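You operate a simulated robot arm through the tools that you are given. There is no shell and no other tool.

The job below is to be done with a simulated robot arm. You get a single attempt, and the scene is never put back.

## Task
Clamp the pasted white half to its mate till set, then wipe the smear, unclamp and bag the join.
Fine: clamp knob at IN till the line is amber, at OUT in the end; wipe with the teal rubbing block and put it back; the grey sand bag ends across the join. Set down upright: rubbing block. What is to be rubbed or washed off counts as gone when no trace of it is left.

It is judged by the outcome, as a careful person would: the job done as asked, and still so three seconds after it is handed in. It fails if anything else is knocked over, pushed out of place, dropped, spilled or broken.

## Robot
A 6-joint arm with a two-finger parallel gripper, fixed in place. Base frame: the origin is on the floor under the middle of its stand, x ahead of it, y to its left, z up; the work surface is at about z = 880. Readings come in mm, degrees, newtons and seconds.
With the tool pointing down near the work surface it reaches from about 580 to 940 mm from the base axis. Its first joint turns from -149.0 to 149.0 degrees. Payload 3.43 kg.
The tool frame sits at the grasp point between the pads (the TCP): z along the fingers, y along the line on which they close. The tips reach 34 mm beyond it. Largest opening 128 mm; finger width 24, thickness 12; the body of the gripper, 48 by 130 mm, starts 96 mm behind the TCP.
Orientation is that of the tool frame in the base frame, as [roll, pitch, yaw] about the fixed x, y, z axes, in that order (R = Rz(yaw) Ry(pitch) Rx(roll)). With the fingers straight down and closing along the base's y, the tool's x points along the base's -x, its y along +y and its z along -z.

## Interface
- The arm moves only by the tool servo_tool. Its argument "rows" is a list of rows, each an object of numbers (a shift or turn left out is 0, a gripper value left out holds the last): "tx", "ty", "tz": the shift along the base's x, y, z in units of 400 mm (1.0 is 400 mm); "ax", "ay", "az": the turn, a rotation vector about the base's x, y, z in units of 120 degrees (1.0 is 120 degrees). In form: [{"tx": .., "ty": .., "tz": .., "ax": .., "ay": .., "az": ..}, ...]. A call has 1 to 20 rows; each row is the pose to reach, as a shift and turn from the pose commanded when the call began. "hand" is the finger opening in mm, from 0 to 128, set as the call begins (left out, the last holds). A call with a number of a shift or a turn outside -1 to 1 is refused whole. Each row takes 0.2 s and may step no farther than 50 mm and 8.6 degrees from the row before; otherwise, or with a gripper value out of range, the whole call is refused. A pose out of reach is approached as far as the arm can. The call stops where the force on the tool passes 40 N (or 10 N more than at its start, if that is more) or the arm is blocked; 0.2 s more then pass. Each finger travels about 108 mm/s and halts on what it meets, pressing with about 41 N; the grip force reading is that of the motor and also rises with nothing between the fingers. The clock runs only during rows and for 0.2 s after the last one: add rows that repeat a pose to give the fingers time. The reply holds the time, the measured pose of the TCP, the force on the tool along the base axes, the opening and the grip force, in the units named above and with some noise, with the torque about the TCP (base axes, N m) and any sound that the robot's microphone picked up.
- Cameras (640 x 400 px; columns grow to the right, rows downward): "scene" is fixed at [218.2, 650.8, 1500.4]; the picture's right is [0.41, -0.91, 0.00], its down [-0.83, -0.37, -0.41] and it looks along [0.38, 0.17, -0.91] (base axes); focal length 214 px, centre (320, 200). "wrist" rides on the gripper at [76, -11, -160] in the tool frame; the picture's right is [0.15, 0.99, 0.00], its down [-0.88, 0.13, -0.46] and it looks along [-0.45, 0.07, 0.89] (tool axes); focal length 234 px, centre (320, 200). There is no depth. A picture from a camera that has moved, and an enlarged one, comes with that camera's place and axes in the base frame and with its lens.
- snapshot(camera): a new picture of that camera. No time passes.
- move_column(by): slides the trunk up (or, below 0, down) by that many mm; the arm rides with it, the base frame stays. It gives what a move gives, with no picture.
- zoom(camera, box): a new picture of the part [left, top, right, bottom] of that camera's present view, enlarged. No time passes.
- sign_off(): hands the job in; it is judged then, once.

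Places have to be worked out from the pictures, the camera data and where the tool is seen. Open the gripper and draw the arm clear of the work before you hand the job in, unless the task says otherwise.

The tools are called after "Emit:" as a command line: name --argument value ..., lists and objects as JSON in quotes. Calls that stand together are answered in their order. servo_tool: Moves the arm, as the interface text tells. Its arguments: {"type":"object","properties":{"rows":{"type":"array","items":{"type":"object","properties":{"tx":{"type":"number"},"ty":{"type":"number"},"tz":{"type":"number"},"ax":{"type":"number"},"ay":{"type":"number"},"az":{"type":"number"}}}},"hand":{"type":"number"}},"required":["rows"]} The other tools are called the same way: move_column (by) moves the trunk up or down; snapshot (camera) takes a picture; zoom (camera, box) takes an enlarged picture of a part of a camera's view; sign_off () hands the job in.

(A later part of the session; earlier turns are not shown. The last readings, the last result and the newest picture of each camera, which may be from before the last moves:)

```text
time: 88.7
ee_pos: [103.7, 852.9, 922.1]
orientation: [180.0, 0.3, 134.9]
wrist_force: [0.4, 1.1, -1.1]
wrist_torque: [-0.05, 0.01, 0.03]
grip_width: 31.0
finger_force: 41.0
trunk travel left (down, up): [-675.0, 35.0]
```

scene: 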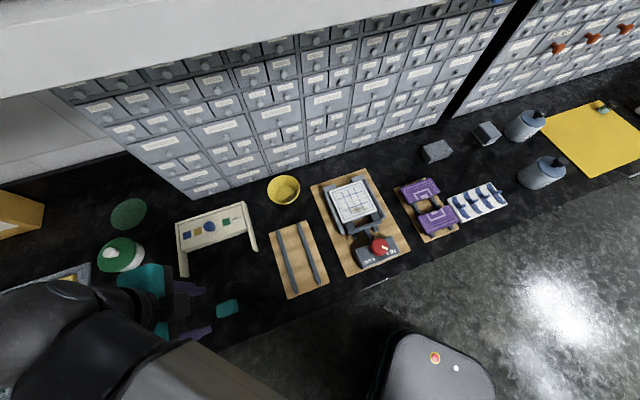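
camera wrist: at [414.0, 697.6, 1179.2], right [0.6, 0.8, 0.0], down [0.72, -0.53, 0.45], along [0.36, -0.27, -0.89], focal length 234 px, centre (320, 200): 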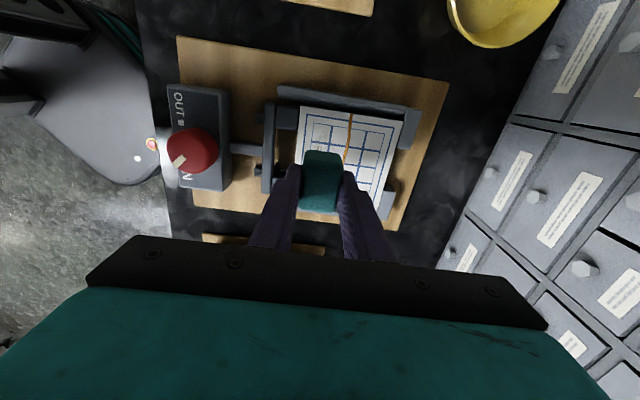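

Emit:
servo_tool --rows '[{"tz": -0.004}]'

Emit:
servo_tool --rows '[{"tz": -0.004}]'

```text
time: 89.1
ee_pos: [102.7, 852.5, 922.5]
orientation: [179.8, 0.2, 134.8]
wrist_force: [0.3, 1.3, 7.7]
wrist_torque: [0.15, 0.22, -0.02]
grip_width: 30.9
finger_force: 41.0
trunk travel left (down, up): [-675.0, 35.0]
```

```text
time: 89.5
ee_pos: [103.2, 852.8, 921.9]
orientation: [179.8, 0.1, 134.8]
wrist_force: [-1.0, 6.2, 18.9]
wrist_torque: [0.38, 0.37, -0.03]
grip_width: 30.7
finger_force: 41.2
trunk travel left (down, up): [-675.0, 35.0]
```

Contact with the table. I'll ease the push and let go, then lift clear.

Emit:
servo_tool --rows '[{"tz": 0.006}, {"tz": 0.006}]'

Emit:
servo_tool --hand 62 --rows '[{"tz": 0}, {"tz": 0}, {"tz": 0}]'

Emit:
servo_tool --rows '[{"tz": 0.03}, {"tz": 0.1}, {"tz": 0.2}, {"tz": 0.3}]'

Emit:
zoom --camera "wrist" --box '[240, 80, 400, 200]'

Emit:
zoom --camera "scene" --box '[205, 290, 250, 325]'

Emit:
zoom --camera "scene" --box '[310, 160, 420, 275]'

```text
time: 90.1
ee_pos: [103.4, 853.4, 921.8]
orientation: [179.9, 0.3, 134.8]
wrist_force: [-2.4, 5.7, 11.4]
wrist_torque: [0.37, 0.3, -0.06]
grip_width: 30.8
finger_force: 41.1
trunk travel left (down, up): [-675.0, 35.0]
```

```text
time: 90.9
ee_pos: [104.3, 852.0, 922.0]
orientation: [179.9, 0.3, 134.7]
wrist_force: [-0.1, 0.1, 0.4]
wrist_torque: [0.01, 0.0, 0.02]
grip_width: 62.0
finger_force: 0.0
trunk travel left (down, up): [-675.0, 35.0]
```

```text
time: 91.9
ee_pos: [105.6, 851.7, 1042.7]
orientation: [179.9, 0.4, 134.8]
wrist_force: [-0.7, 0.0, -0.2]
wrist_torque: [0.01, 0.0, 0.01]
grip_width: 62.0
finger_force: 0.0
trunk travel left (down, up): [-675.0, 35.0]
```

```text
3.33 times, centred on (320, 140) of wrist
camera zoom: at [42.2, 897.8, 1202.6], right [0.6, 0.8, 0.0], down [0.71, -0.53, 0.46], along [0.37, -0.28, -0.89], focal length 781 px, centre (320, 400)
```

zoom: 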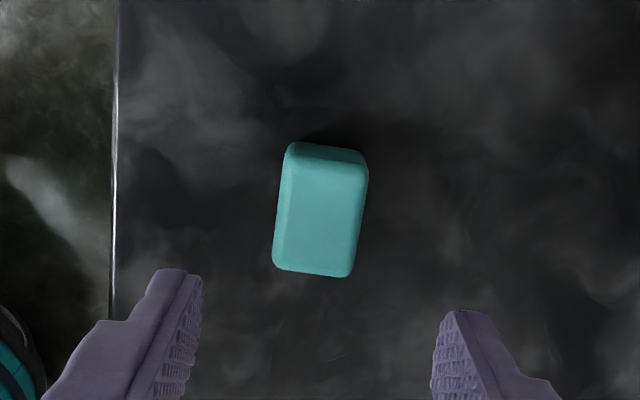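

```text
11.43 times, centred on (228, 308) of scene
camera zoom: at [218.2, 650.8, 1500.4], right [0.41, -0.91, 0.0], down [-0.83, -0.37, -0.41], along [0.38, 0.17, -0.91], focal length 2451 px, centre (1377, -1029)
```

zoom: 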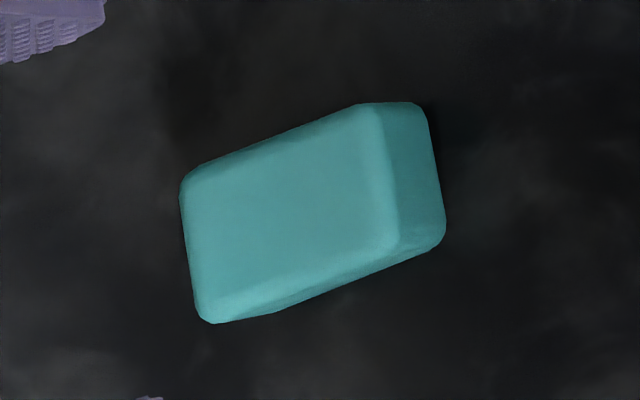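

```text
3.48 times, centred on (365, 218) of scene
camera zoom: at [218.2, 650.8, 1500.4], right [0.41, -0.91, 0.0], down [-0.83, -0.37, -0.41], along [0.38, 0.17, -0.91], focal length 746 px, centre (164, 139)
```

zoom: 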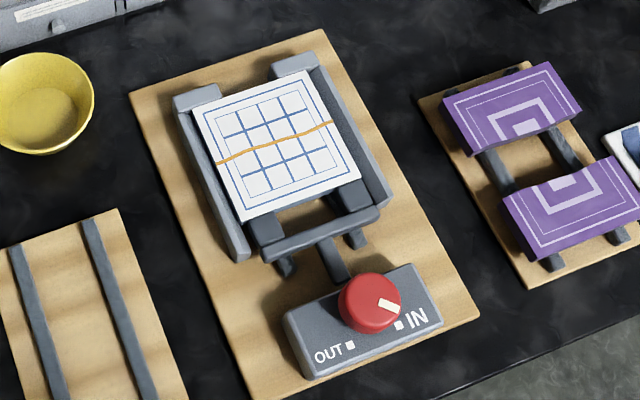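

The block is back exactly where it was, upright. Next, unclamp: I go back over the knob with yaw ≈ 73° for counter-clockwise strokes.

Emit:
servo_tool --rows '[{"tx": 0.07, "ty": -0.073, "az": -0.0515}, {"tx": 0.1412, "ty": -0.1455, "az": -0.103}, {"tx": 0.2118, "ty": -0.218, "az": -0.1545}, {"tx": 0.2824, "ty": -0.291, "az": -0.206}, {"tx": 0.353, "ty": -0.3636, "az": -0.2575}, {"tx": 0.4236, "ty": -0.4364, "az": -0.309}, {"tx": 0.4942, "ty": -0.509, "az": -0.3605}, {"tx": 0.5648, "ty": -0.5818, "az": -0.412}, {"tx": 0.6354, "ty": -0.6545, "az": -0.4635}, {"tx": 0.706, "ty": -0.727, "az": -0.515}, {"tx": 0.706, "ty": -0.727, "az": -0.515}]'

Emit:
servo_tool --rows '[{"tz": 0}]'

Emit:
zoom --camera "wrist" --box '[220, 80, 420, 240]'

```text
time: 94.3
ee_pos: [384.2, 564.9, 1037.9]
orientation: [179.9, 0.3, 73.1]
wrist_force: [0.4, 0.1, 0.7]
wrist_torque: [-0.01, 0.04, 0.01]
grip_width: 62.1
finger_force: 0.2
trunk travel left (down, up): [-675.0, 35.0]
```

```text
time: 94.7
ee_pos: [384.0, 564.8, 1038.2]
orientation: [179.9, 0.4, 73.0]
wrist_force: [0.2, -0.4, 0.1]
wrist_torque: [0.0, 0.02, 0.0]
grip_width: 61.9
finger_force: 0.0
trunk travel left (down, up): [-675.0, 35.0]
```

```text
2.50 times, centred on (320, 160) of wrist
camera zoom: at [394.2, 642.5, 1198.0], right [0.99, -0.15, 0.0], down [-0.13, -0.88, 0.46], along [-0.07, -0.46, -0.89], focal length 585 px, centre (320, 300)
```

zoom: 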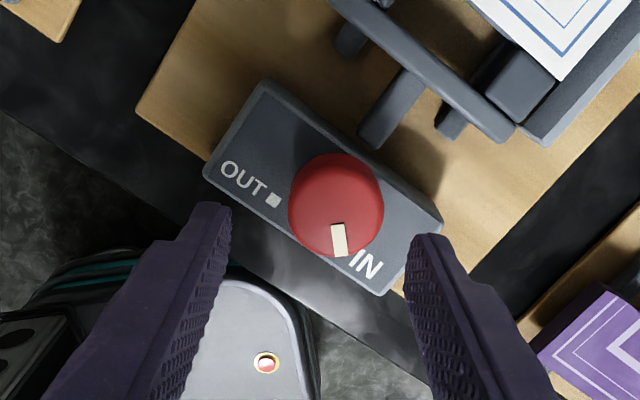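

Emit:
servo_tool --rows '[{"tx": 0.0098, "ty": -0.0105, "tz": -0.06}, {"tx": 0.0098, "ty": -0.0105, "tz": -0.12}, {"tx": 0.0098, "ty": -0.0105, "tz": -0.1675}, {"tx": 0.0098, "ty": -0.0105, "tz": -0.1675}]'

Emit:
servo_tool --rows '[{"tz": 0}]'

Emit:
zoom --camera "wrist" --box '[220, 80, 420, 240]'

```text
time: 95.7
ee_pos: [389.0, 559.3, 972.6]
orientation: [180.0, 0.3, 73.0]
wrist_force: [-0.3, -0.1, 1.0]
wrist_torque: [-0.01, 0.02, 0.0]
grip_width: 62.3
finger_force: 0.1
trunk travel left (down, up): [-675.0, 35.0]
```

```text
time: 96.1
ee_pos: [389.7, 560.0, 972.8]
orientation: [179.9, 0.4, 73.0]
wrist_force: [0.5, -0.2, 0.6]
wrist_torque: [-0.02, -0.01, -0.01]
grip_width: 62.1
finger_force: 0.0
trunk travel left (down, up): [-675.0, 35.0]
```

```text
2.50 times, centred on (320, 160) of wrist
camera zoom: at [399.0, 638.2, 1131.7], right [0.99, -0.15, 0.0], down [-0.13, -0.88, 0.46], along [-0.07, -0.46, -0.89], focal length 585 px, centre (320, 300)
```

zoom: 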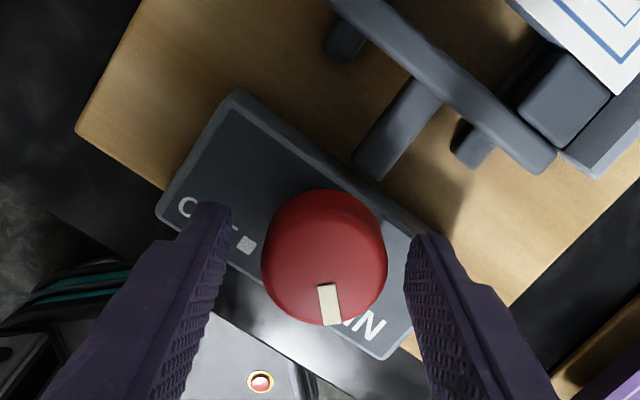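

Emit:
servo_tool --hand 20 --rows '[{"tz": -0.004}, {"tz": -0.004}, {"tz": -0.004}]'

Emit:
servo_tool --rows '[{"az": 0.03}, {"az": 0.06}, {"az": 0.09}, {"az": 0.12}, {"az": 0.15}, {"az": 0.18}, {"az": 0.21}]'

Emit:
zoom --camera "wrist" --box '[200, 60, 440, 240]'

Emit:
zoom --camera "scene" --box '[310, 165, 420, 275]'

```text
time: 96.9
ee_pos: [389.8, 560.5, 971.9]
orientation: [179.8, 0.2, 73.0]
wrist_force: [8.1, 6.8, 15.7]
wrist_torque: [-0.89, 0.08, 0.0]
grip_width: 41.3
finger_force: 45.1
trunk travel left (down, up): [-675.0, 35.0]
```

```text
time: 98.5
ee_pos: [389.6, 559.5, 971.7]
orientation: [179.9, 0.3, 98.3]
wrist_force: [6.9, 7.6, 1.0]
wrist_torque: [1.55, -0.02, -0.09]
grip_width: 41.3
finger_force: 44.8
trunk travel left (down, up): [-675.0, 35.0]
```

```text
2.22 times, centred on (320, 150) of wrist
camera zoom: at [366.3, 634.8, 1131.5], right [0.96, 0.29, 0.0], down [0.25, -0.85, 0.46], along [0.13, -0.44, -0.89], focal length 520 px, centre (320, 311)
```

zoom: 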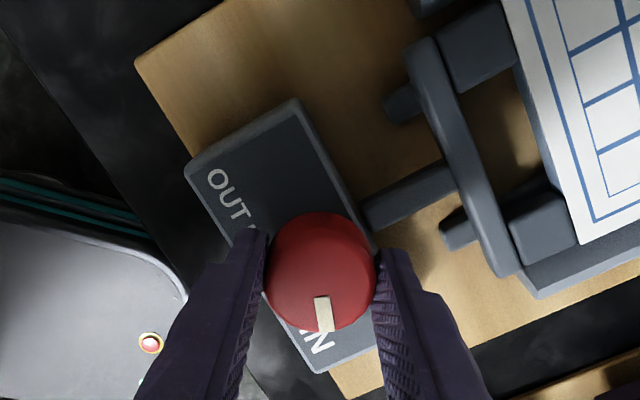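

```text
3.64 times, centred on (365, 220) of scene
camera zoom: at [218.2, 650.8, 1500.4], right [0.41, -0.91, 0.0], down [-0.83, -0.37, -0.41], along [0.38, 0.17, -0.91], focal length 780 px, centre (156, 127)
```

zoom: 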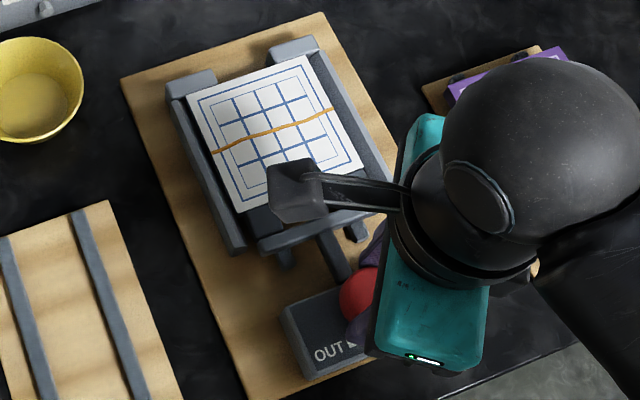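

The knob turns back easily. Continuing the counter-clockwise stroke.

Emit:
servo_tool --rows '[{"az": 0.05}, {"az": 0.1}, {"az": 0.15}, {"az": 0.2}, {"az": 0.25}, {"az": 0.3}]'

Emit:
servo_tool --rows '[{"az": 0.05}, {"az": 0.1}, {"az": 0.15}, {"az": 0.2}, {"az": 0.25}, {"az": 0.29}]'

Emit:
zoom --camera "wrist" --box '[200, 60, 440, 240]'

Emit:
zoom --camera "scene" --box '[310, 165, 420, 275]'

```text
time: 99.9
ee_pos: [389.2, 560.7, 971.8]
orientation: [179.9, 0.3, 134.3]
wrist_force: [1.3, 8.9, 6.2]
wrist_torque: [1.09, 0.27, -0.06]
grip_width: 41.1
finger_force: 44.9
trunk travel left (down, up): [-675.0, 35.0]
```

```text
time: 101.3
ee_pos: [389.5, 559.4, 972.5]
orientation: [179.9, 0.4, 169.2]
wrist_force: [-4.2, 11.9, -5.2]
wrist_torque: [0.7, -0.39, -0.07]
grip_width: 41.5
finger_force: 45.4
trunk travel left (down, up): [-675.0, 35.0]
```

```text
2.22 times, centred on (320, 150) of wrist
camera zoom: at [310.6, 563.2, 1131.4], right [0.04, 1.0, 0.0], down [0.89, -0.04, 0.46], along [0.46, -0.02, -0.89], focal length 520 px, centre (320, 311)
```

zoom: 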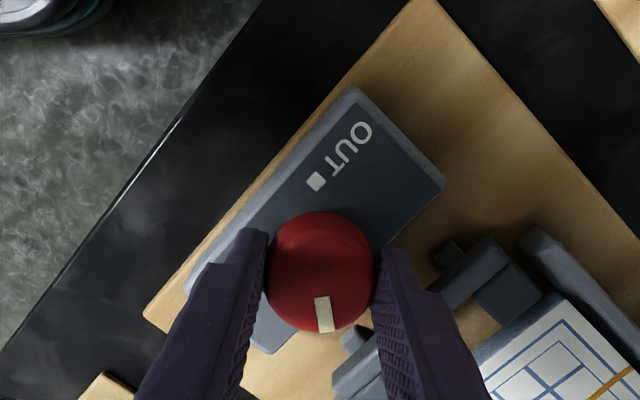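

```text
3.64 times, centred on (365, 220) of scene
camera zoom: at [218.2, 650.8, 1500.4], right [0.41, -0.91, 0.0], down [-0.83, -0.37, -0.41], along [0.38, 0.17, -0.91], focal length 780 px, centre (156, 127)
```

zoom: 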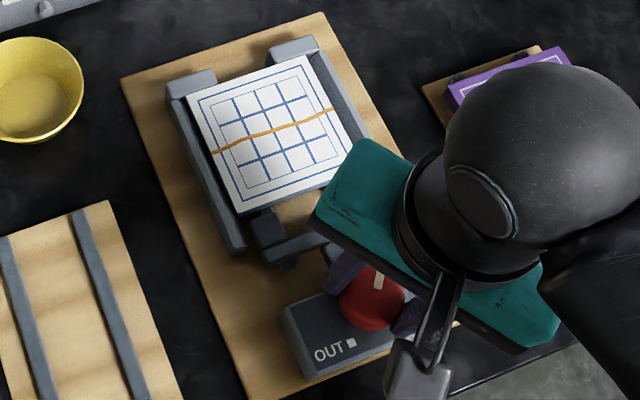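

The jaw is backing off and the joined plate stays put. Release, rewind, regrip.

Emit:
servo_tool --hand 62 --rows '[{"tz": 0}, {"tz": 0}, {"tz": 0}]'

Emit:
servo_tool --rows '[{"az": -0.065}, {"az": -0.13}, {"az": -0.195}, {"az": -0.26}, {"az": -0.325}, {"az": -0.39}, {"az": -0.455}, {"az": -0.52}, {"az": -0.585}, {"az": -0.65}, {"az": -0.715}, {"az": -0.78}, {"az": -0.8}, {"az": -0.8}]'

Emit:
zoom --camera "wrist" --box '[220, 80, 420, 240]'

```text
time: 102.1
ee_pos: [389.6, 558.5, 973.3]
orientation: [179.8, 0.4, 169.0]
wrist_force: [-0.1, -0.3, 0.1]
wrist_torque: [0.02, -0.01, -0.03]
grip_width: 62.1
finger_force: 0.0
trunk travel left (down, up): [-675.0, 35.0]
```

```text
time: 105.1
ee_pos: [388.9, 558.2, 972.8]
orientation: [180.0, 0.3, 72.8]
wrist_force: [-0.9, 0.0, 0.5]
wrist_torque: [0.0, -0.03, -0.03]
grip_width: 62.0
finger_force: 0.0
trunk travel left (down, up): [-675.0, 35.0]
```

```text
2.50 times, centred on (320, 160) of wrist
camera zoom: at [399.9, 636.1, 1131.8], right [0.99, -0.15, 0.0], down [-0.13, -0.88, 0.46], along [-0.07, -0.46, -0.89], focal length 585 px, centre (320, 300)
```

zoom: 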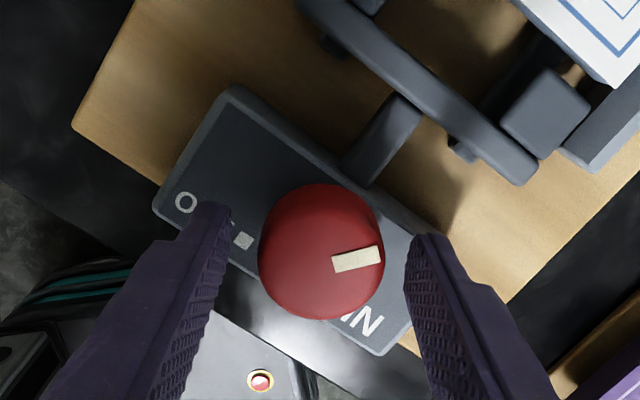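

Emit:
servo_tool --rows '[{"tx": 0.0, "ty": 0.004, "tz": -0.003}, {"tx": 0.0, "ty": 0.004, "tz": -0.003}]'

Emit:
servo_tool --hand 20 --rows '[{"tz": 0}, {"tz": 0}, {"tz": 0}]'

Emit:
servo_tool --rows '[{"az": 0.055}, {"az": 0.11}, {"az": 0.165}, {"az": 0.22}, {"az": 0.275}, {"az": 0.33}, {"az": 0.385}]'

Emit:
servo_tool --rows '[{"az": 0.055}, {"az": 0.11}, {"az": 0.165}, {"az": 0.22}, {"az": 0.275}, {"az": 0.33}, {"az": 0.385}, {"az": 0.41}]'

Emit:
zoom --camera "wrist" --box '[200, 60, 440, 240]'

Emit:
zoom --camera "scene" --box '[310, 165, 420, 275]'

```text
time: 105.7
ee_pos: [389.0, 559.5, 971.7]
orientation: [179.9, 0.4, 73.0]
wrist_force: [0.5, -0.4, -0.7]
wrist_torque: [0.03, 0.01, -0.01]
grip_width: 61.9
finger_force: 0.0
trunk travel left (down, up): [-675.0, 35.0]
```

```text
time: 106.5
ee_pos: [389.6, 560.0, 971.7]
orientation: [179.9, 0.3, 73.0]
wrist_force: [1.0, -0.8, -1.4]
wrist_torque: [0.07, -0.16, 0.06]
grip_width: 41.3
finger_force: 44.9
trunk travel left (down, up): [-675.0, 35.0]
```

```text
time: 108.1
ee_pos: [389.6, 559.9, 973.0]
orientation: [179.9, 0.4, 119.2]
wrist_force: [-2.4, -3.5, 0.9]
wrist_torque: [0.6, 0.17, -0.08]
grip_width: 41.4
finger_force: 45.3
trunk travel left (down, up): [-675.0, 35.0]
```

```text
time: 109.9
ee_pos: [389.3, 559.4, 970.4]
orientation: [179.9, 0.3, 168.5]
wrist_force: [-3.0, -7.7, 4.7]
wrist_torque: [-0.43, -0.52, -0.09]
grip_width: 41.5
finger_force: 44.4
trunk travel left (down, up): [-675.0, 35.0]
```

```text
2.22 times, centred on (320, 150) of wrist
camera zoom: at [311.1, 564.0, 1130.5], right [0.05, 1.0, 0.0], down [0.89, -0.05, 0.46], along [0.46, -0.02, -0.89], focal length 520 px, centre (320, 311)
```

zoom: 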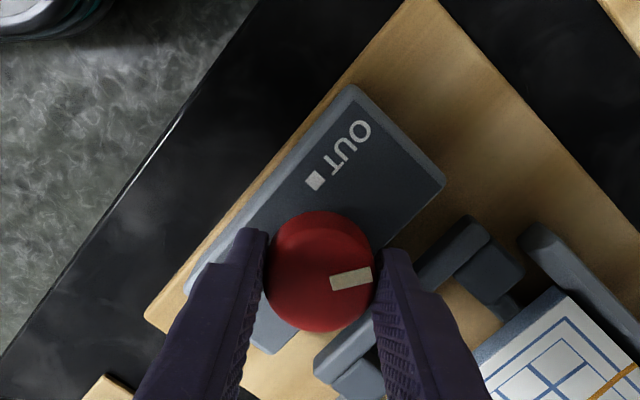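

```text
3.64 times, centred on (365, 220) of scene
camera zoom: at [218.2, 650.8, 1500.4], right [0.41, -0.91, 0.0], down [-0.83, -0.37, -0.41], along [0.38, 0.17, -0.91], focal length 780 px, centre (156, 127)
```

zoom: 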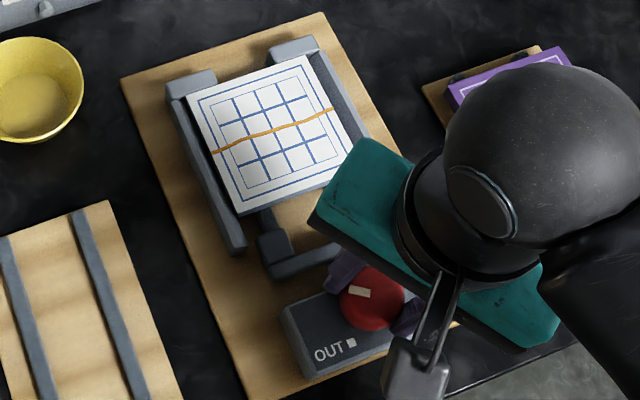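

About 85° remain to OUT. Release, rewind, regrip for the last stroke.

Emit:
servo_tool --hand 62 --rows '[{"tz": 0}, {"tz": 0}, {"tz": 0}]'

Emit:
servo_tool --rows '[{"az": -0.065}, {"az": -0.13}, {"az": -0.195}, {"az": -0.26}, {"az": -0.325}, {"az": -0.39}, {"az": -0.455}, {"az": -0.52}, {"az": -0.585}, {"az": -0.65}, {"az": -0.715}, {"az": -0.78}, {"az": -0.79}, {"az": -0.79}]'

Emit:
zoom --camera "wrist" --box '[220, 80, 420, 240]'

```text
time: 110.7
ee_pos: [388.9, 560.0, 969.2]
orientation: [-180.0, 0.3, 168.4]
wrist_force: [-0.2, -0.3, -0.1]
wrist_torque: [0.0, 0.0, 0.01]
grip_width: 61.8
finger_force: 0.1
trunk travel left (down, up): [-675.0, 35.0]
```

```text
time: 113.7
ee_pos: [388.8, 558.9, 972.2]
orientation: [179.9, 0.3, 73.5]
wrist_force: [0.3, -0.1, 0.2]
wrist_torque: [0.0, 0.0, 0.0]
grip_width: 62.5
finger_force: 0.1
trunk travel left (down, up): [-675.0, 35.0]
```

```text
2.50 times, centred on (320, 160) of wrist
camera zoom: at [399.5, 637.1, 1131.5], right [0.99, -0.14, 0.0], down [-0.12, -0.88, 0.46], along [-0.06, -0.46, -0.89], focal length 585 px, centre (320, 300)
```

zoom: 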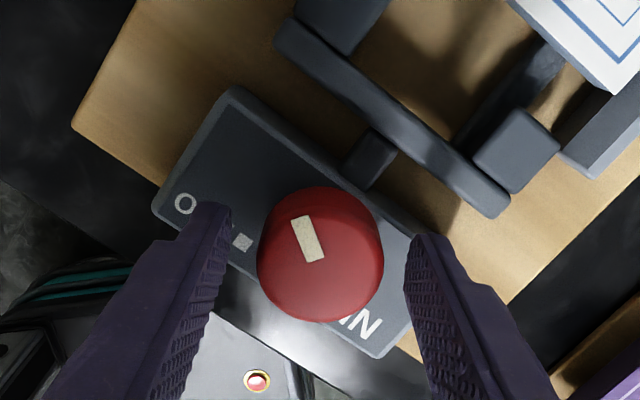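

Emit:
servo_tool --hand 20 --rows '[{"ty": 0.002}, {"ty": 0.002}, {"ty": 0.002}]'

Emit:
servo_tool --rows '[{"az": 0.055}, {"az": 0.11}, {"az": 0.165}, {"az": 0.22}, {"az": 0.275}, {"az": 0.33}, {"az": 0.385}, {"az": 0.44}, {"az": 0.495}, {"az": 0.55}]'

Emit:
zoom --camera "wrist" --box '[200, 60, 440, 240]'

Emit:
zoom --camera "scene" --box '[310, 165, 420, 275]'

```text
time: 114.5
ee_pos: [388.9, 560.2, 972.4]
orientation: [180.0, 0.2, 73.6]
wrist_force: [0.8, -4.6, 0.8]
wrist_torque: [-0.02, -0.15, -0.06]
grip_width: 41.9
finger_force: 45.4
trunk travel left (down, up): [-675.0, 35.0]
```

```text
time: 116.7
ee_pos: [389.3, 558.7, 972.4]
orientation: [179.9, 0.2, 139.7]
wrist_force: [-0.7, -14.7, 3.5]
wrist_torque: [-0.38, 0.43, -0.05]
grip_width: 41.3
finger_force: 44.6
trunk travel left (down, up): [-675.0, 35.0]
```

```text
2.22 times, centred on (320, 150) of wrist
camera zoom: at [322.5, 601.0, 1131.4], right [0.53, 0.85, 0.0], down [0.75, -0.47, 0.46], along [0.39, -0.24, -0.89], focal length 520 px, centre (320, 311)
```

zoom: 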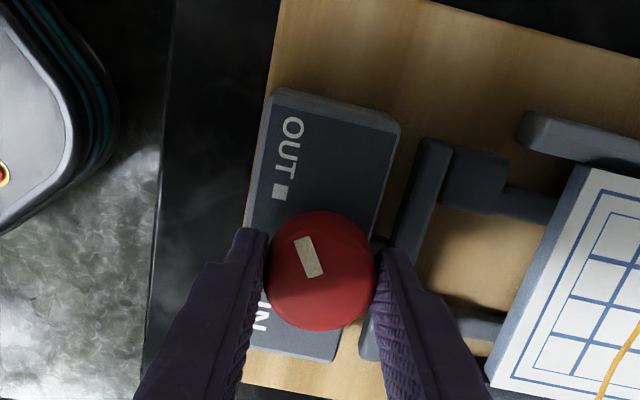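

```text
3.64 times, centred on (365, 220) of scene
camera zoom: at [218.2, 650.8, 1500.4], right [0.41, -0.91, 0.0], down [-0.83, -0.37, -0.41], along [0.38, 0.17, -0.91], focal length 780 px, centre (156, 127)
```

zoom: 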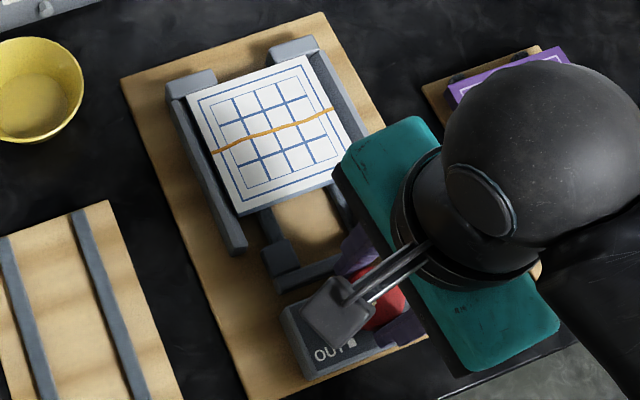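

About 8–10° left; turning slowly until the stop is felt.

Emit:
servo_tool --rows '[{"ty": -0.003, "az": 0.015}, {"ty": -0.003, "az": 0.03}, {"ty": -0.003, "az": 0.045}, {"ty": -0.003, "az": 0.06}]'

Emit:
servo_tool --rows '[{"az": 0.012}, {"az": 0.024}]'

Emit:
zoom --camera "wrist" --box '[200, 60, 440, 240]'

```text
time: 117.7
ee_pos: [388.6, 560.5, 972.9]
orientation: [179.7, 0.3, 146.9]
wrist_force: [0.9, -3.7, 4.3]
wrist_torque: [-0.16, -0.87, -0.07]
grip_width: 41.6
finger_force: 44.8
trunk travel left (down, up): [-675.0, 35.0]
```

```text
time: 118.3
ee_pos: [389.5, 559.4, 972.2]
orientation: [179.7, 0.3, 149.7]
wrist_force: [1.8, 2.9, 13.9]
wrist_torque: [-0.14, -0.09, -0.09]
grip_width: 41.2
finger_force: 45.1
trunk travel left (down, up): [-675.0, 35.0]
```

```text
2.22 times, centred on (320, 150) of wrist
camera zoom: at [316.2, 588.2, 1131.4], right [0.37, 0.93, 0.0], down [0.82, -0.33, 0.46], along [0.43, -0.17, -0.89], focal length 520 px, centre (320, 311)
```

zoom: 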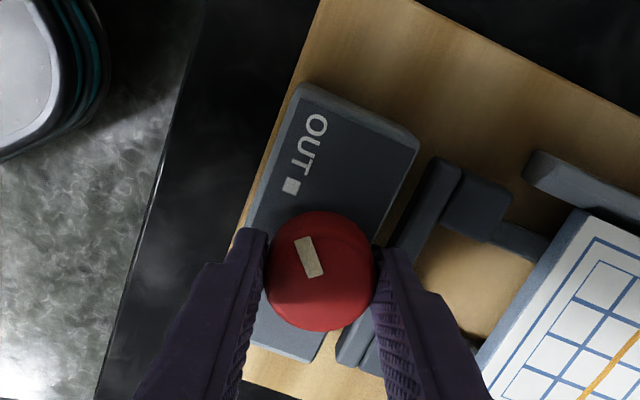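

Emit:
servo_tool --rows '[{"az": 0.012}, {"az": 0.024}]'

Emit:
servo_tool --rows '[{"az": 0.012}, {"az": 0.024}]'

Emit:
zoom --camera "wrist" --box '[200, 60, 440, 240]'

```text
time: 118.9
ee_pos: [389.4, 560.2, 971.4]
orientation: [179.7, 0.4, 152.6]
wrist_force: [2.6, 3.2, 21.3]
wrist_torque: [0.17, 0.0, -0.53]
grip_width: 41.7
finger_force: 44.5
trunk travel left (down, up): [-675.0, 35.0]
```

```text
time: 119.5
ee_pos: [388.5, 559.1, 970.8]
orientation: [179.8, 0.4, 155.5]
wrist_force: [5.2, 6.6, 19.3]
wrist_torque: [0.24, -0.28, -0.39]
grip_width: 41.5
finger_force: 45.0
trunk travel left (down, up): [-675.0, 35.0]
```

```text
2.22 times, centred on (320, 150) of wrist
camera zoom: at [313.6, 581.1, 1130.3], right [0.28, 0.96, 0.0], down [0.85, -0.25, 0.46], along [0.44, -0.13, -0.89], focal length 520 px, centre (320, 311)
```

zoom: 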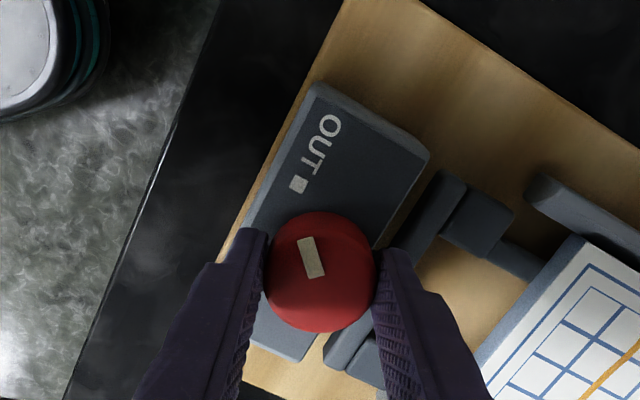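

The stop is reached (−0.5 N·m, pointer no longer follows). Release and lift, then verify OUT.

Emit:
servo_tool --hand 62 --rows '[{"tz": 0}, {"tz": 0}, {"tz": 0}]'

Emit:
servo_tool --rows '[{"tz": 0.04}, {"tz": 0.12}, {"tz": 0.24}, {"tz": 0.34}]'

Emit:
zoom --camera "wrist" --box '[200, 60, 440, 240]'

Emit:
snapshot --camera "wrist"

```text
time: 120.3
ee_pos: [389.3, 558.8, 971.0]
orientation: [179.9, 0.3, 155.5]
wrist_force: [-0.4, 0.0, -0.5]
wrist_torque: [0.02, 0.01, -0.01]
grip_width: 62.0
finger_force: 0.0
trunk travel left (down, up): [-675.0, 35.0]
```

```text
time: 121.3
ee_pos: [389.8, 561.5, 1105.6]
orientation: [179.9, 0.3, 155.5]
wrist_force: [-0.2, -0.8, -0.3]
wrist_torque: [0.03, -0.04, 0.03]
grip_width: 61.8
finger_force: 0.1
trunk travel left (down, up): [-675.0, 35.0]
```

```text
2.22 times, centred on (320, 150) of wrist
camera zoom: at [315.4, 583.2, 1265.4], right [0.28, 0.96, 0.0], down [0.85, -0.25, 0.46], along [0.44, -0.13, -0.89], focal length 520 px, centre (320, 311)
```

zoom: 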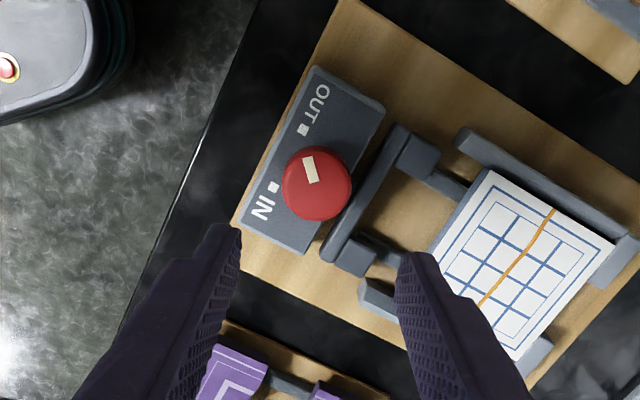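

```text
taken
camera wrist: at [315.4, 583.2, 1265.4], right [0.28, 0.96, 0.0], down [0.85, -0.25, 0.46], along [0.44, -0.13, -0.89], focal length 234 px, centre (320, 200)
```

wrist: 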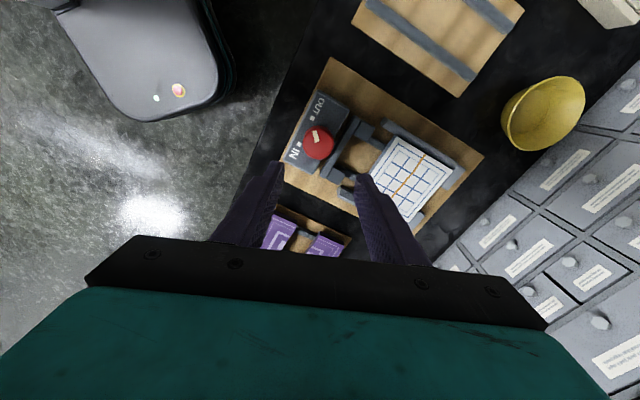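

Knob at OUT and jaw retracted, plate in place. Now the sand bag: let me look at the grey objects at the far right.

Emit:
zoom --camera "scene" --box '[410, 110, 560, 200]'

Emit:
zoom --camera "scene" --box '[415, 135, 465, 170]'

Emit:
zoom --camera "scene" --box '[340, 210, 410, 275]'

```text
4.27 times, centred on (485, 155) of scene
camera zoom: at [218.2, 650.8, 1500.4], right [0.41, -0.91, 0.0], down [-0.83, -0.37, -0.41], along [0.38, 0.17, -0.91], focal length 915 px, centre (-384, 392)
```

zoom: 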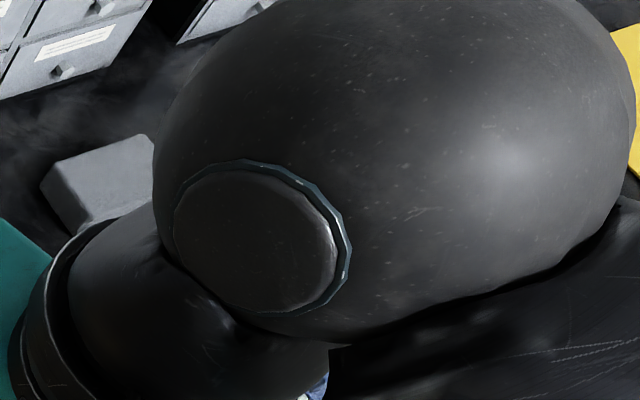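

```text
11.43 times, centred on (440, 152) of scene
camera zoom: at [218.2, 650.8, 1500.4], right [0.41, -0.91, 0.0], down [-0.83, -0.37, -0.41], along [0.38, 0.17, -0.91], focal length 2451 px, centre (-1051, 743)
```

zoom: 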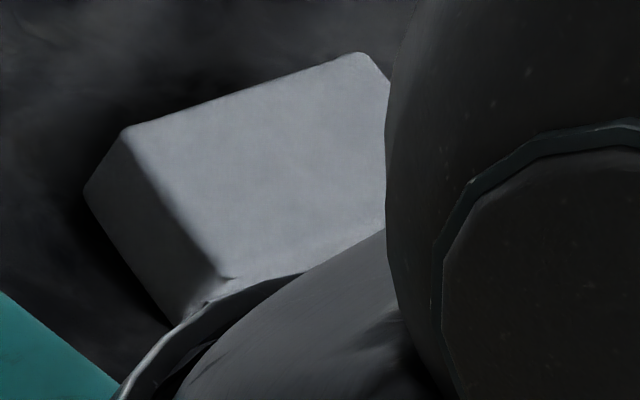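

```text
6.15 times, centred on (375, 242) of scene
camera zoom: at [218.2, 650.8, 1500.4], right [0.41, -0.91, 0.0], down [-0.83, -0.37, -0.41], along [0.38, 0.17, -0.91], focal length 1320 px, centre (-18, -62)
```

zoom: 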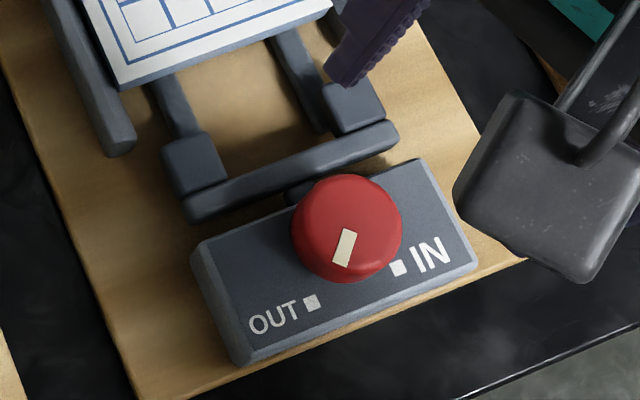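

OUT confirmed. I'll move toward the grey bag at the right-rear (about e1 223, e2 900) and look down at it.

Emit:
servo_tool --rows '[{"tx": 0.1, "ty": -0.02, "tz": -0.01, "az": -0.018}, {"tx": 0.2, "ty": -0.04, "tz": -0.025, "az": -0.036}, {"tx": 0.3, "ty": -0.06, "tz": -0.04, "az": -0.054}, {"tx": 0.4, "ty": -0.08, "tz": -0.055, "az": -0.072}, {"tx": 0.5, "ty": -0.1, "tz": -0.07, "az": -0.09}, {"tx": 0.6, "ty": -0.12, "tz": -0.085, "az": -0.108}, {"tx": 0.7, "ty": -0.14, "tz": -0.1, "az": -0.127}, {"tx": 0.8, "ty": -0.16, "tz": -0.11, "az": -0.147}, {"tx": 0.917, "ty": -0.184, "tz": -0.112, "az": -0.171}, {"tx": 0.917, "ty": -0.184, "tz": -0.112, "az": -0.171}]'

Emit:
snapshot --camera "wrist"

Emit:
snapshot --camera "scene"

```text
time: 123.5
ee_pos: [756.5, 488.7, 1061.9]
orientation: [179.9, 0.4, 134.9]
wrist_force: [1.1, 0.6, 0.5]
wrist_torque: [-0.02, 0.05, -0.02]
grip_width: 61.9
finger_force: 0.1
trunk travel left (down, up): [-675.0, 35.0]
```

```text
taken
camera wrist: at [693.1, 536.0, 1220.6], right [0.6, 0.8, 0.0], down [0.71, -0.53, 0.46], along [0.37, -0.27, -0.89], focal length 234 px, centre (320, 200)
```

wrist: 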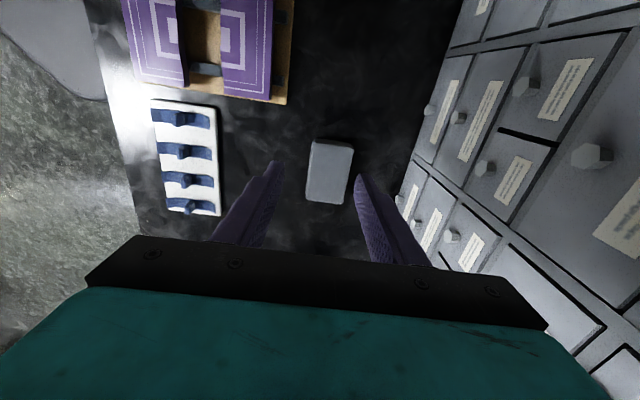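

```text
taken
```

scene: 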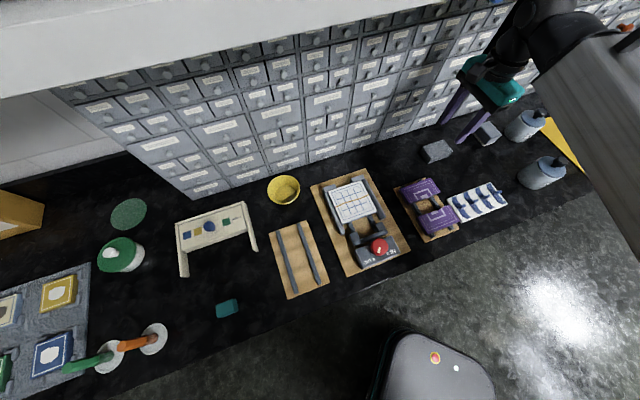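

Emit:
zoom --camera "wrist" --box '[280, 120, 380, 220]'

Emit:
zoom --camera "scene" --box '[415, 130, 465, 170]'

Emit:
zoom --camera "scene" --box '[460, 110, 520, 155]'

```text
4.00 times, centred on (330, 170) of wrist
camera zoom: at [693.1, 536.0, 1220.6], right [0.6, 0.8, 0.0], down [0.71, -0.53, 0.46], along [0.37, -0.27, -0.89], focal length 937 px, centre (280, 320)
```

zoom: 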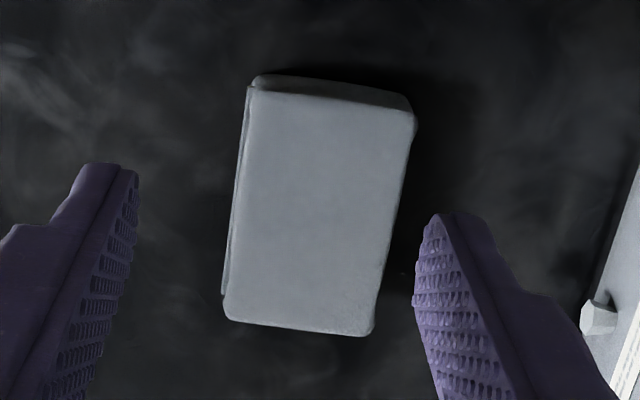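

```text
10.00 times, centred on (440, 150) of scene
camera zoom: at [218.2, 650.8, 1500.4], right [0.41, -0.91, 0.0], down [-0.83, -0.37, -0.41], along [0.38, 0.17, -0.91], focal length 2145 px, centre (-880, 700)
```

zoom: 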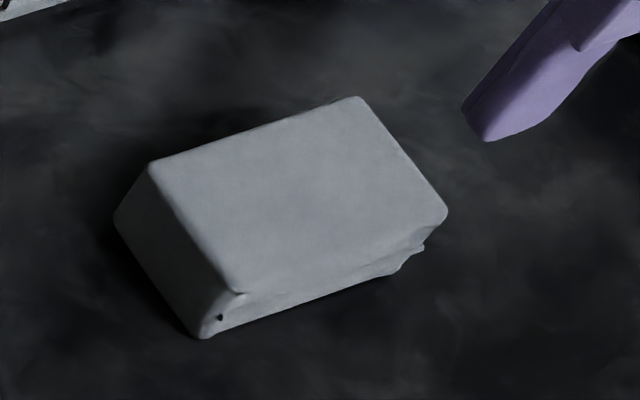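

```text
8.89 times, centred on (490, 132) of scene
camera zoom: at [218.2, 650.8, 1500.4], right [0.41, -0.91, 0.0], down [-0.83, -0.37, -0.41], along [0.38, 0.17, -0.91], focal length 1906 px, centre (-1191, 800)
```

zoom: 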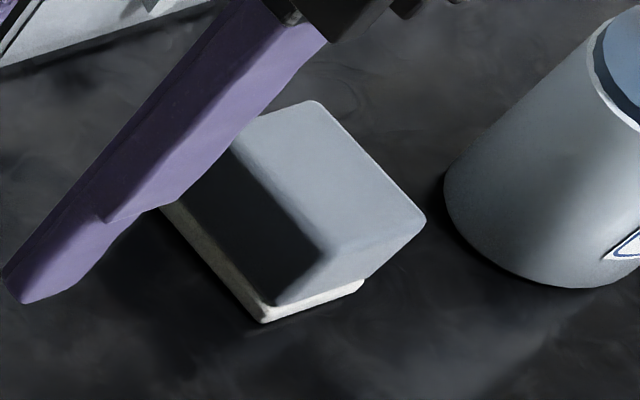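

The object with seams at e1 187…270, e2 872…926, top ≈ 914 is the sand bag (the other grey one has a white felt base, an eraser). I'll hover over it with the hand opened to 90 mm.

Emit:
servo_tool --hand 90 --rows '[{"tx": 0.05, "ty": -0.0175, "tz": -0.04}, {"tx": 0.1017, "ty": -0.0355, "tz": -0.08}, {"tx": 0.1017, "ty": -0.0355, "tz": -0.16}, {"tx": 0.1017, "ty": -0.0355, "tz": -0.16}]'

Emit:
servo_tool --rows '[{"tz": 0}]'

Emit:
zoom --camera "wrist" --box '[230, 80, 410, 220]'

Emit:
snapshot --camera "scene"

```text
time: 124.5
ee_pos: [796.6, 472.2, 997.4]
orientation: [179.9, 0.3, 134.9]
wrist_force: [-0.1, 0.1, -0.6]
wrist_torque: [-0.05, -0.04, -0.03]
grip_width: 90.0
finger_force: 0.2
trunk travel left (down, up): [-675.0, 35.0]
```

```text
time: 124.9
ee_pos: [797.1, 472.1, 997.9]
orientation: [179.9, 0.3, 134.9]
wrist_force: [0.2, 0.7, -1.1]
wrist_torque: [-0.01, 0.0, -0.01]
grip_width: 90.0
finger_force: 0.0
trunk travel left (down, up): [-675.0, 35.0]
```

```text
2.86 times, centred on (320, 150) of wrist
camera zoom: at [733.6, 519.1, 1156.8], right [0.6, 0.8, 0.0], down [0.71, -0.53, 0.46], along [0.37, -0.27, -0.89], focal length 669 px, centre (320, 343)
```

zoom: 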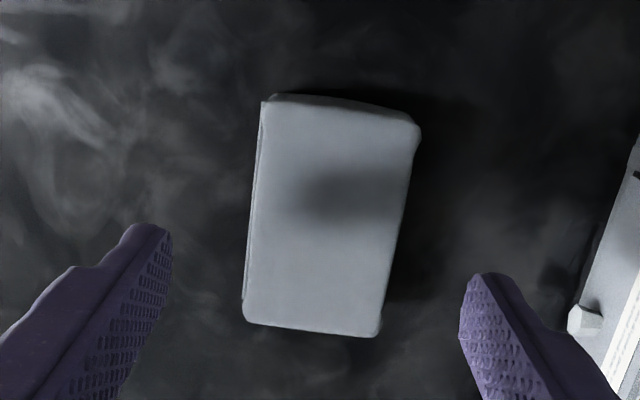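

```text
taken
```

scene: 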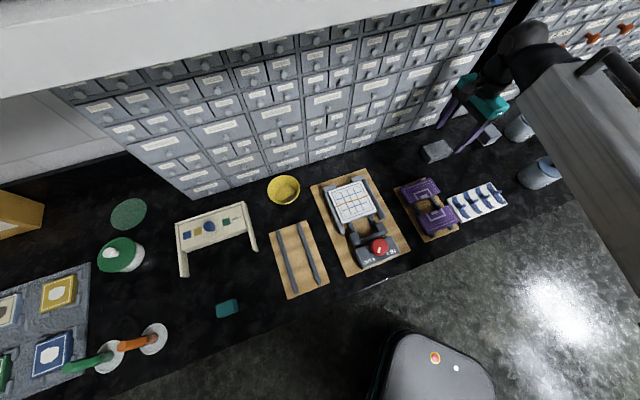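

Bag centre reads e1 ≈ 229, e2 ≈ 899.6; a 2 mm correction and down to just above, then re-check.

Emit:
servo_tool --rows '[{"tx": 0.002, "ty": 0.0053, "tz": -0.07}, {"tx": 0.002, "ty": 0.0053, "tz": -0.14}, {"tx": 0.002, "ty": 0.0053, "tz": -0.14}]'

Emit:
servo_tool --rows '[{"tz": 0}]'

Emit:
zoom --camera "wrist" --box '[230, 80, 410, 220]'

```text
time: 125.7
ee_pos: [798.9, 474.6, 942.0]
orientation: [179.9, 0.3, 135.0]
wrist_force: [0.1, 0.2, 0.0]
wrist_torque: [0.03, 0.0, 0.0]
grip_width: 89.8
finger_force: 0.0
trunk travel left (down, up): [-675.0, 35.0]
```

```text
time: 126.1
ee_pos: [799.1, 476.6, 943.3]
orientation: [179.9, 0.3, 135.0]
wrist_force: [-0.3, 0.0, -0.1]
wrist_torque: [-0.01, 0.0, 0.02]
grip_width: 90.1
finger_force: 0.0
trunk travel left (down, up): [-675.0, 35.0]
```

```text
2.86 times, centred on (320, 150) of wrist
camera zoom: at [735.9, 521.9, 1102.4], right [0.6, 0.8, 0.0], down [0.71, -0.53, 0.46], along [0.37, -0.27, -0.89], focal length 669 px, centre (320, 343)
```

zoom: 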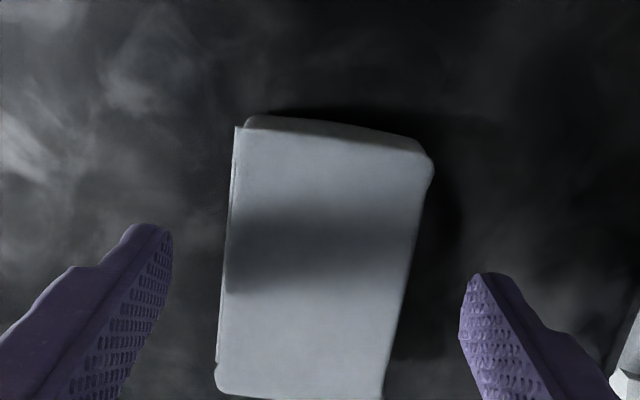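

Emit:
servo_tool --rows '[{"tx": -0.003, "ty": -0.003, "tz": -0.03}, {"tx": -0.003, "ty": -0.003, "tz": -0.053}, {"tx": -0.003, "ty": -0.003, "tz": -0.053}]'

Emit:
servo_tool --hand 35 --rows '[{"tz": 0}, {"tz": 0}, {"tz": 0}, {"tz": 0}]'

Emit:
zoom --camera "wrist" --box '[230, 80, 410, 220]'

```text
time: 126.9
ee_pos: [798.0, 470.7, 921.1]
orientation: [179.8, 0.3, 134.9]
wrist_force: [0.1, 0.3, 0.9]
wrist_torque: [-0.03, 0.03, -0.01]
grip_width: 89.9
finger_force: 0.2
trunk travel left (down, up): [-675.0, 35.0]
```

```text
time: 127.9
ee_pos: [798.4, 471.4, 921.1]
orientation: [179.9, 0.4, 134.9]
wrist_force: [1.3, -0.2, 0.5]
wrist_torque: [-0.07, -0.02, -0.01]
grip_width: 57.6
finger_force: 40.7
trunk travel left (down, up): [-675.0, 35.0]
```

```text
2.86 times, centred on (320, 150) of wrist
camera zoom: at [734.9, 518.6, 1080.5], right [0.6, 0.8, 0.0], down [0.71, -0.53, 0.46], along [0.37, -0.27, -0.89], focal length 669 px, centre (320, 343)
```

zoom: 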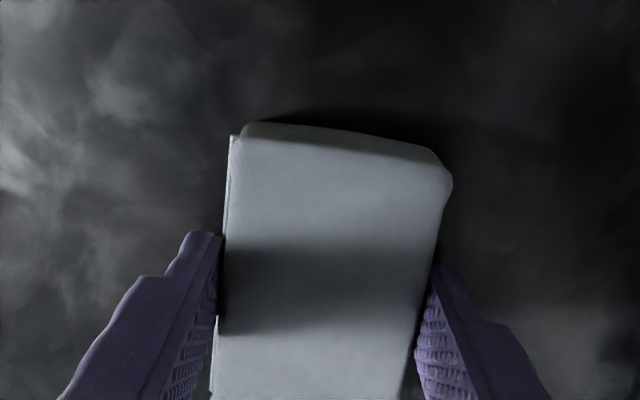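

Gripped at 57.6 mm. Lifting and checking the weight and hold.

Emit:
servo_tool --rows '[{"tz": 0.02}, {"tz": 0.06}, {"tz": 0.12}, {"tz": 0.2}, {"tz": 0.27}, {"tz": 0.27}]'

Emit:
snapshot --camera "wrist"

```text
time: 129.3
ee_pos: [796.9, 472.5, 1027.6]
orientation: [180.0, 0.3, 134.9]
wrist_force: [-0.9, 0.8, -2.8]
wrist_torque: [-0.02, 0.01, 0.03]
grip_width: 57.9
finger_force: 41.1
trunk travel left (down, up): [-675.0, 35.0]
```

```text
taken
camera wrist: at [733.6, 519.1, 1187.3], right [0.6, 0.8, 0.0], down [0.71, -0.53, 0.46], along [0.37, -0.27, -0.89], focal length 234 px, centre (320, 200)
```

wrist: 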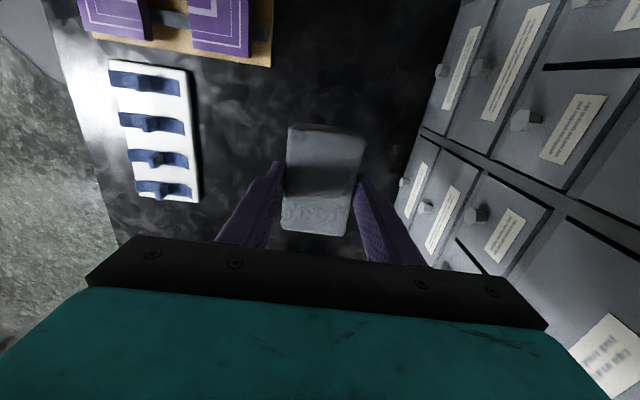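

The bag hangs securely (2.8 N). Carrying it to the join, which lies at e2 ≈ 827, plate centre e1 ≈ −122.

Emit:
servo_tool --rows '[{"tx": -0.0927, "ty": 0.0618}, {"tx": -0.1854, "ty": 0.1236}, {"tx": -0.278, "ty": 0.1854}, {"tx": -0.3709, "ty": 0.2472}, {"tx": -0.4636, "ty": 0.309}, {"tx": -0.5563, "ty": 0.3708}, {"tx": -0.649, "ty": 0.4327}, {"tx": -0.7418, "ty": 0.4945}, {"tx": -0.7418, "ty": 0.4945}]'

Emit:
servo_tool --rows '[{"tz": 0}]'

Emit:
snapshot --camera "wrist"

Emit:
zoom --camera "scene" --box '[310, 150, 430, 250]'

```text
time: 131.3
ee_pos: [501.6, 670.4, 1023.9]
orientation: [179.9, 0.3, 134.8]
wrist_force: [0.4, 0.1, -2.1]
wrist_torque: [-0.02, 0.01, 0.02]
grip_width: 57.2
finger_force: 41.6
trunk travel left (down, up): [-675.0, 35.0]
```

```text
time: 131.7
ee_pos: [500.6, 670.4, 1023.6]
orientation: [180.0, 0.3, 134.9]
wrist_force: [0.3, -1.0, -2.9]
wrist_torque: [0.01, 0.01, -0.01]
grip_width: 57.5
finger_force: 41.0
trunk travel left (down, up): [-675.0, 35.0]
```

```text
taken
camera wrist: at [437.9, 716.8, 1183.6], right [0.6, 0.8, 0.0], down [0.71, -0.53, 0.46], along [0.37, -0.27, -0.89], focal length 234 px, centre (320, 200)
```

wrist: 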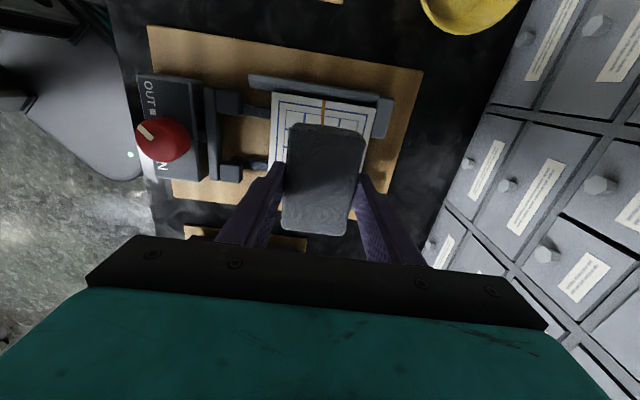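

```text
4.00 times, centred on (370, 200) of scene
camera zoom: at [218.2, 650.8, 1500.4], right [0.41, -0.91, 0.0], down [-0.83, -0.37, -0.41], along [0.38, 0.17, -0.91], focal length 858 px, centre (120, 200)
```

zoom: 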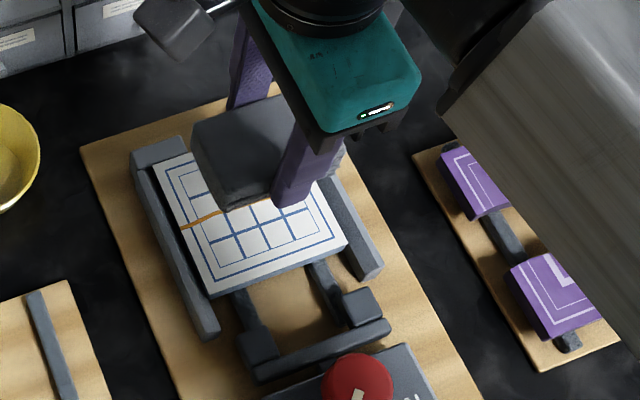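

Right over the join. Lowering to about 10 mm above, then in small steps to contact.

Emit:
servo_tool --rows '[{"tz": -0.06}, {"tz": -0.11}, {"tz": -0.132}, {"tz": -0.132}]'

Emit:
servo_tool --rows '[{"tz": 0}]'

Emit:
zoom --camera "wrist" --box '[220, 60, 440, 240]'

Emit:
zoom --camera "scene" --box '[320, 160, 400, 235]'

```text
time: 132.7
ee_pos: [499.7, 672.0, 974.6]
orientation: [179.9, 0.3, 134.9]
wrist_force: [0.4, -0.8, -3.3]
wrist_torque: [0.02, -0.03, -0.01]
grip_width: 57.6
finger_force: 41.1
trunk travel left (down, up): [-675.0, 35.0]
```

```text
time: 133.1
ee_pos: [500.9, 670.0, 974.7]
orientation: [179.9, 0.3, 134.9]
wrist_force: [-0.3, 0.2, -2.9]
wrist_torque: [-0.01, -0.03, 0.0]
grip_width: 57.5
finger_force: 41.4
trunk travel left (down, up): [-675.0, 35.0]
```

```text
2.22 times, centred on (330, 150) of wrist
camera zoom: at [436.7, 717.9, 1133.7], right [0.6, 0.8, 0.0], down [0.71, -0.53, 0.46], along [0.37, -0.27, -0.89], focal length 520 px, centre (298, 311)
```

zoom: 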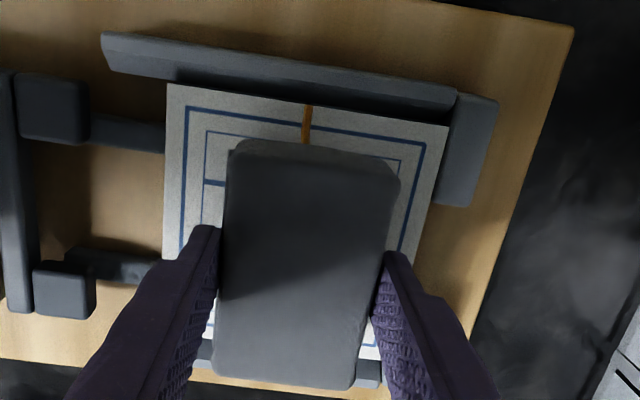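

```text
5.33 times, centred on (360, 198) of scene
camera zoom: at [218.2, 650.8, 1500.4], right [0.41, -0.91, 0.0], down [-0.83, -0.37, -0.41], along [0.38, 0.17, -0.91], focal length 1144 px, centre (107, 213)
```

zoom: 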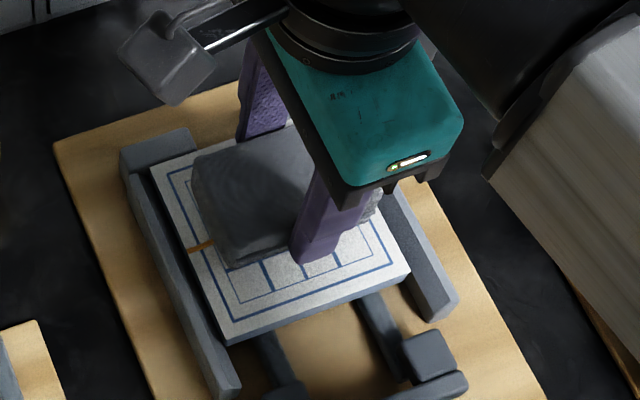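

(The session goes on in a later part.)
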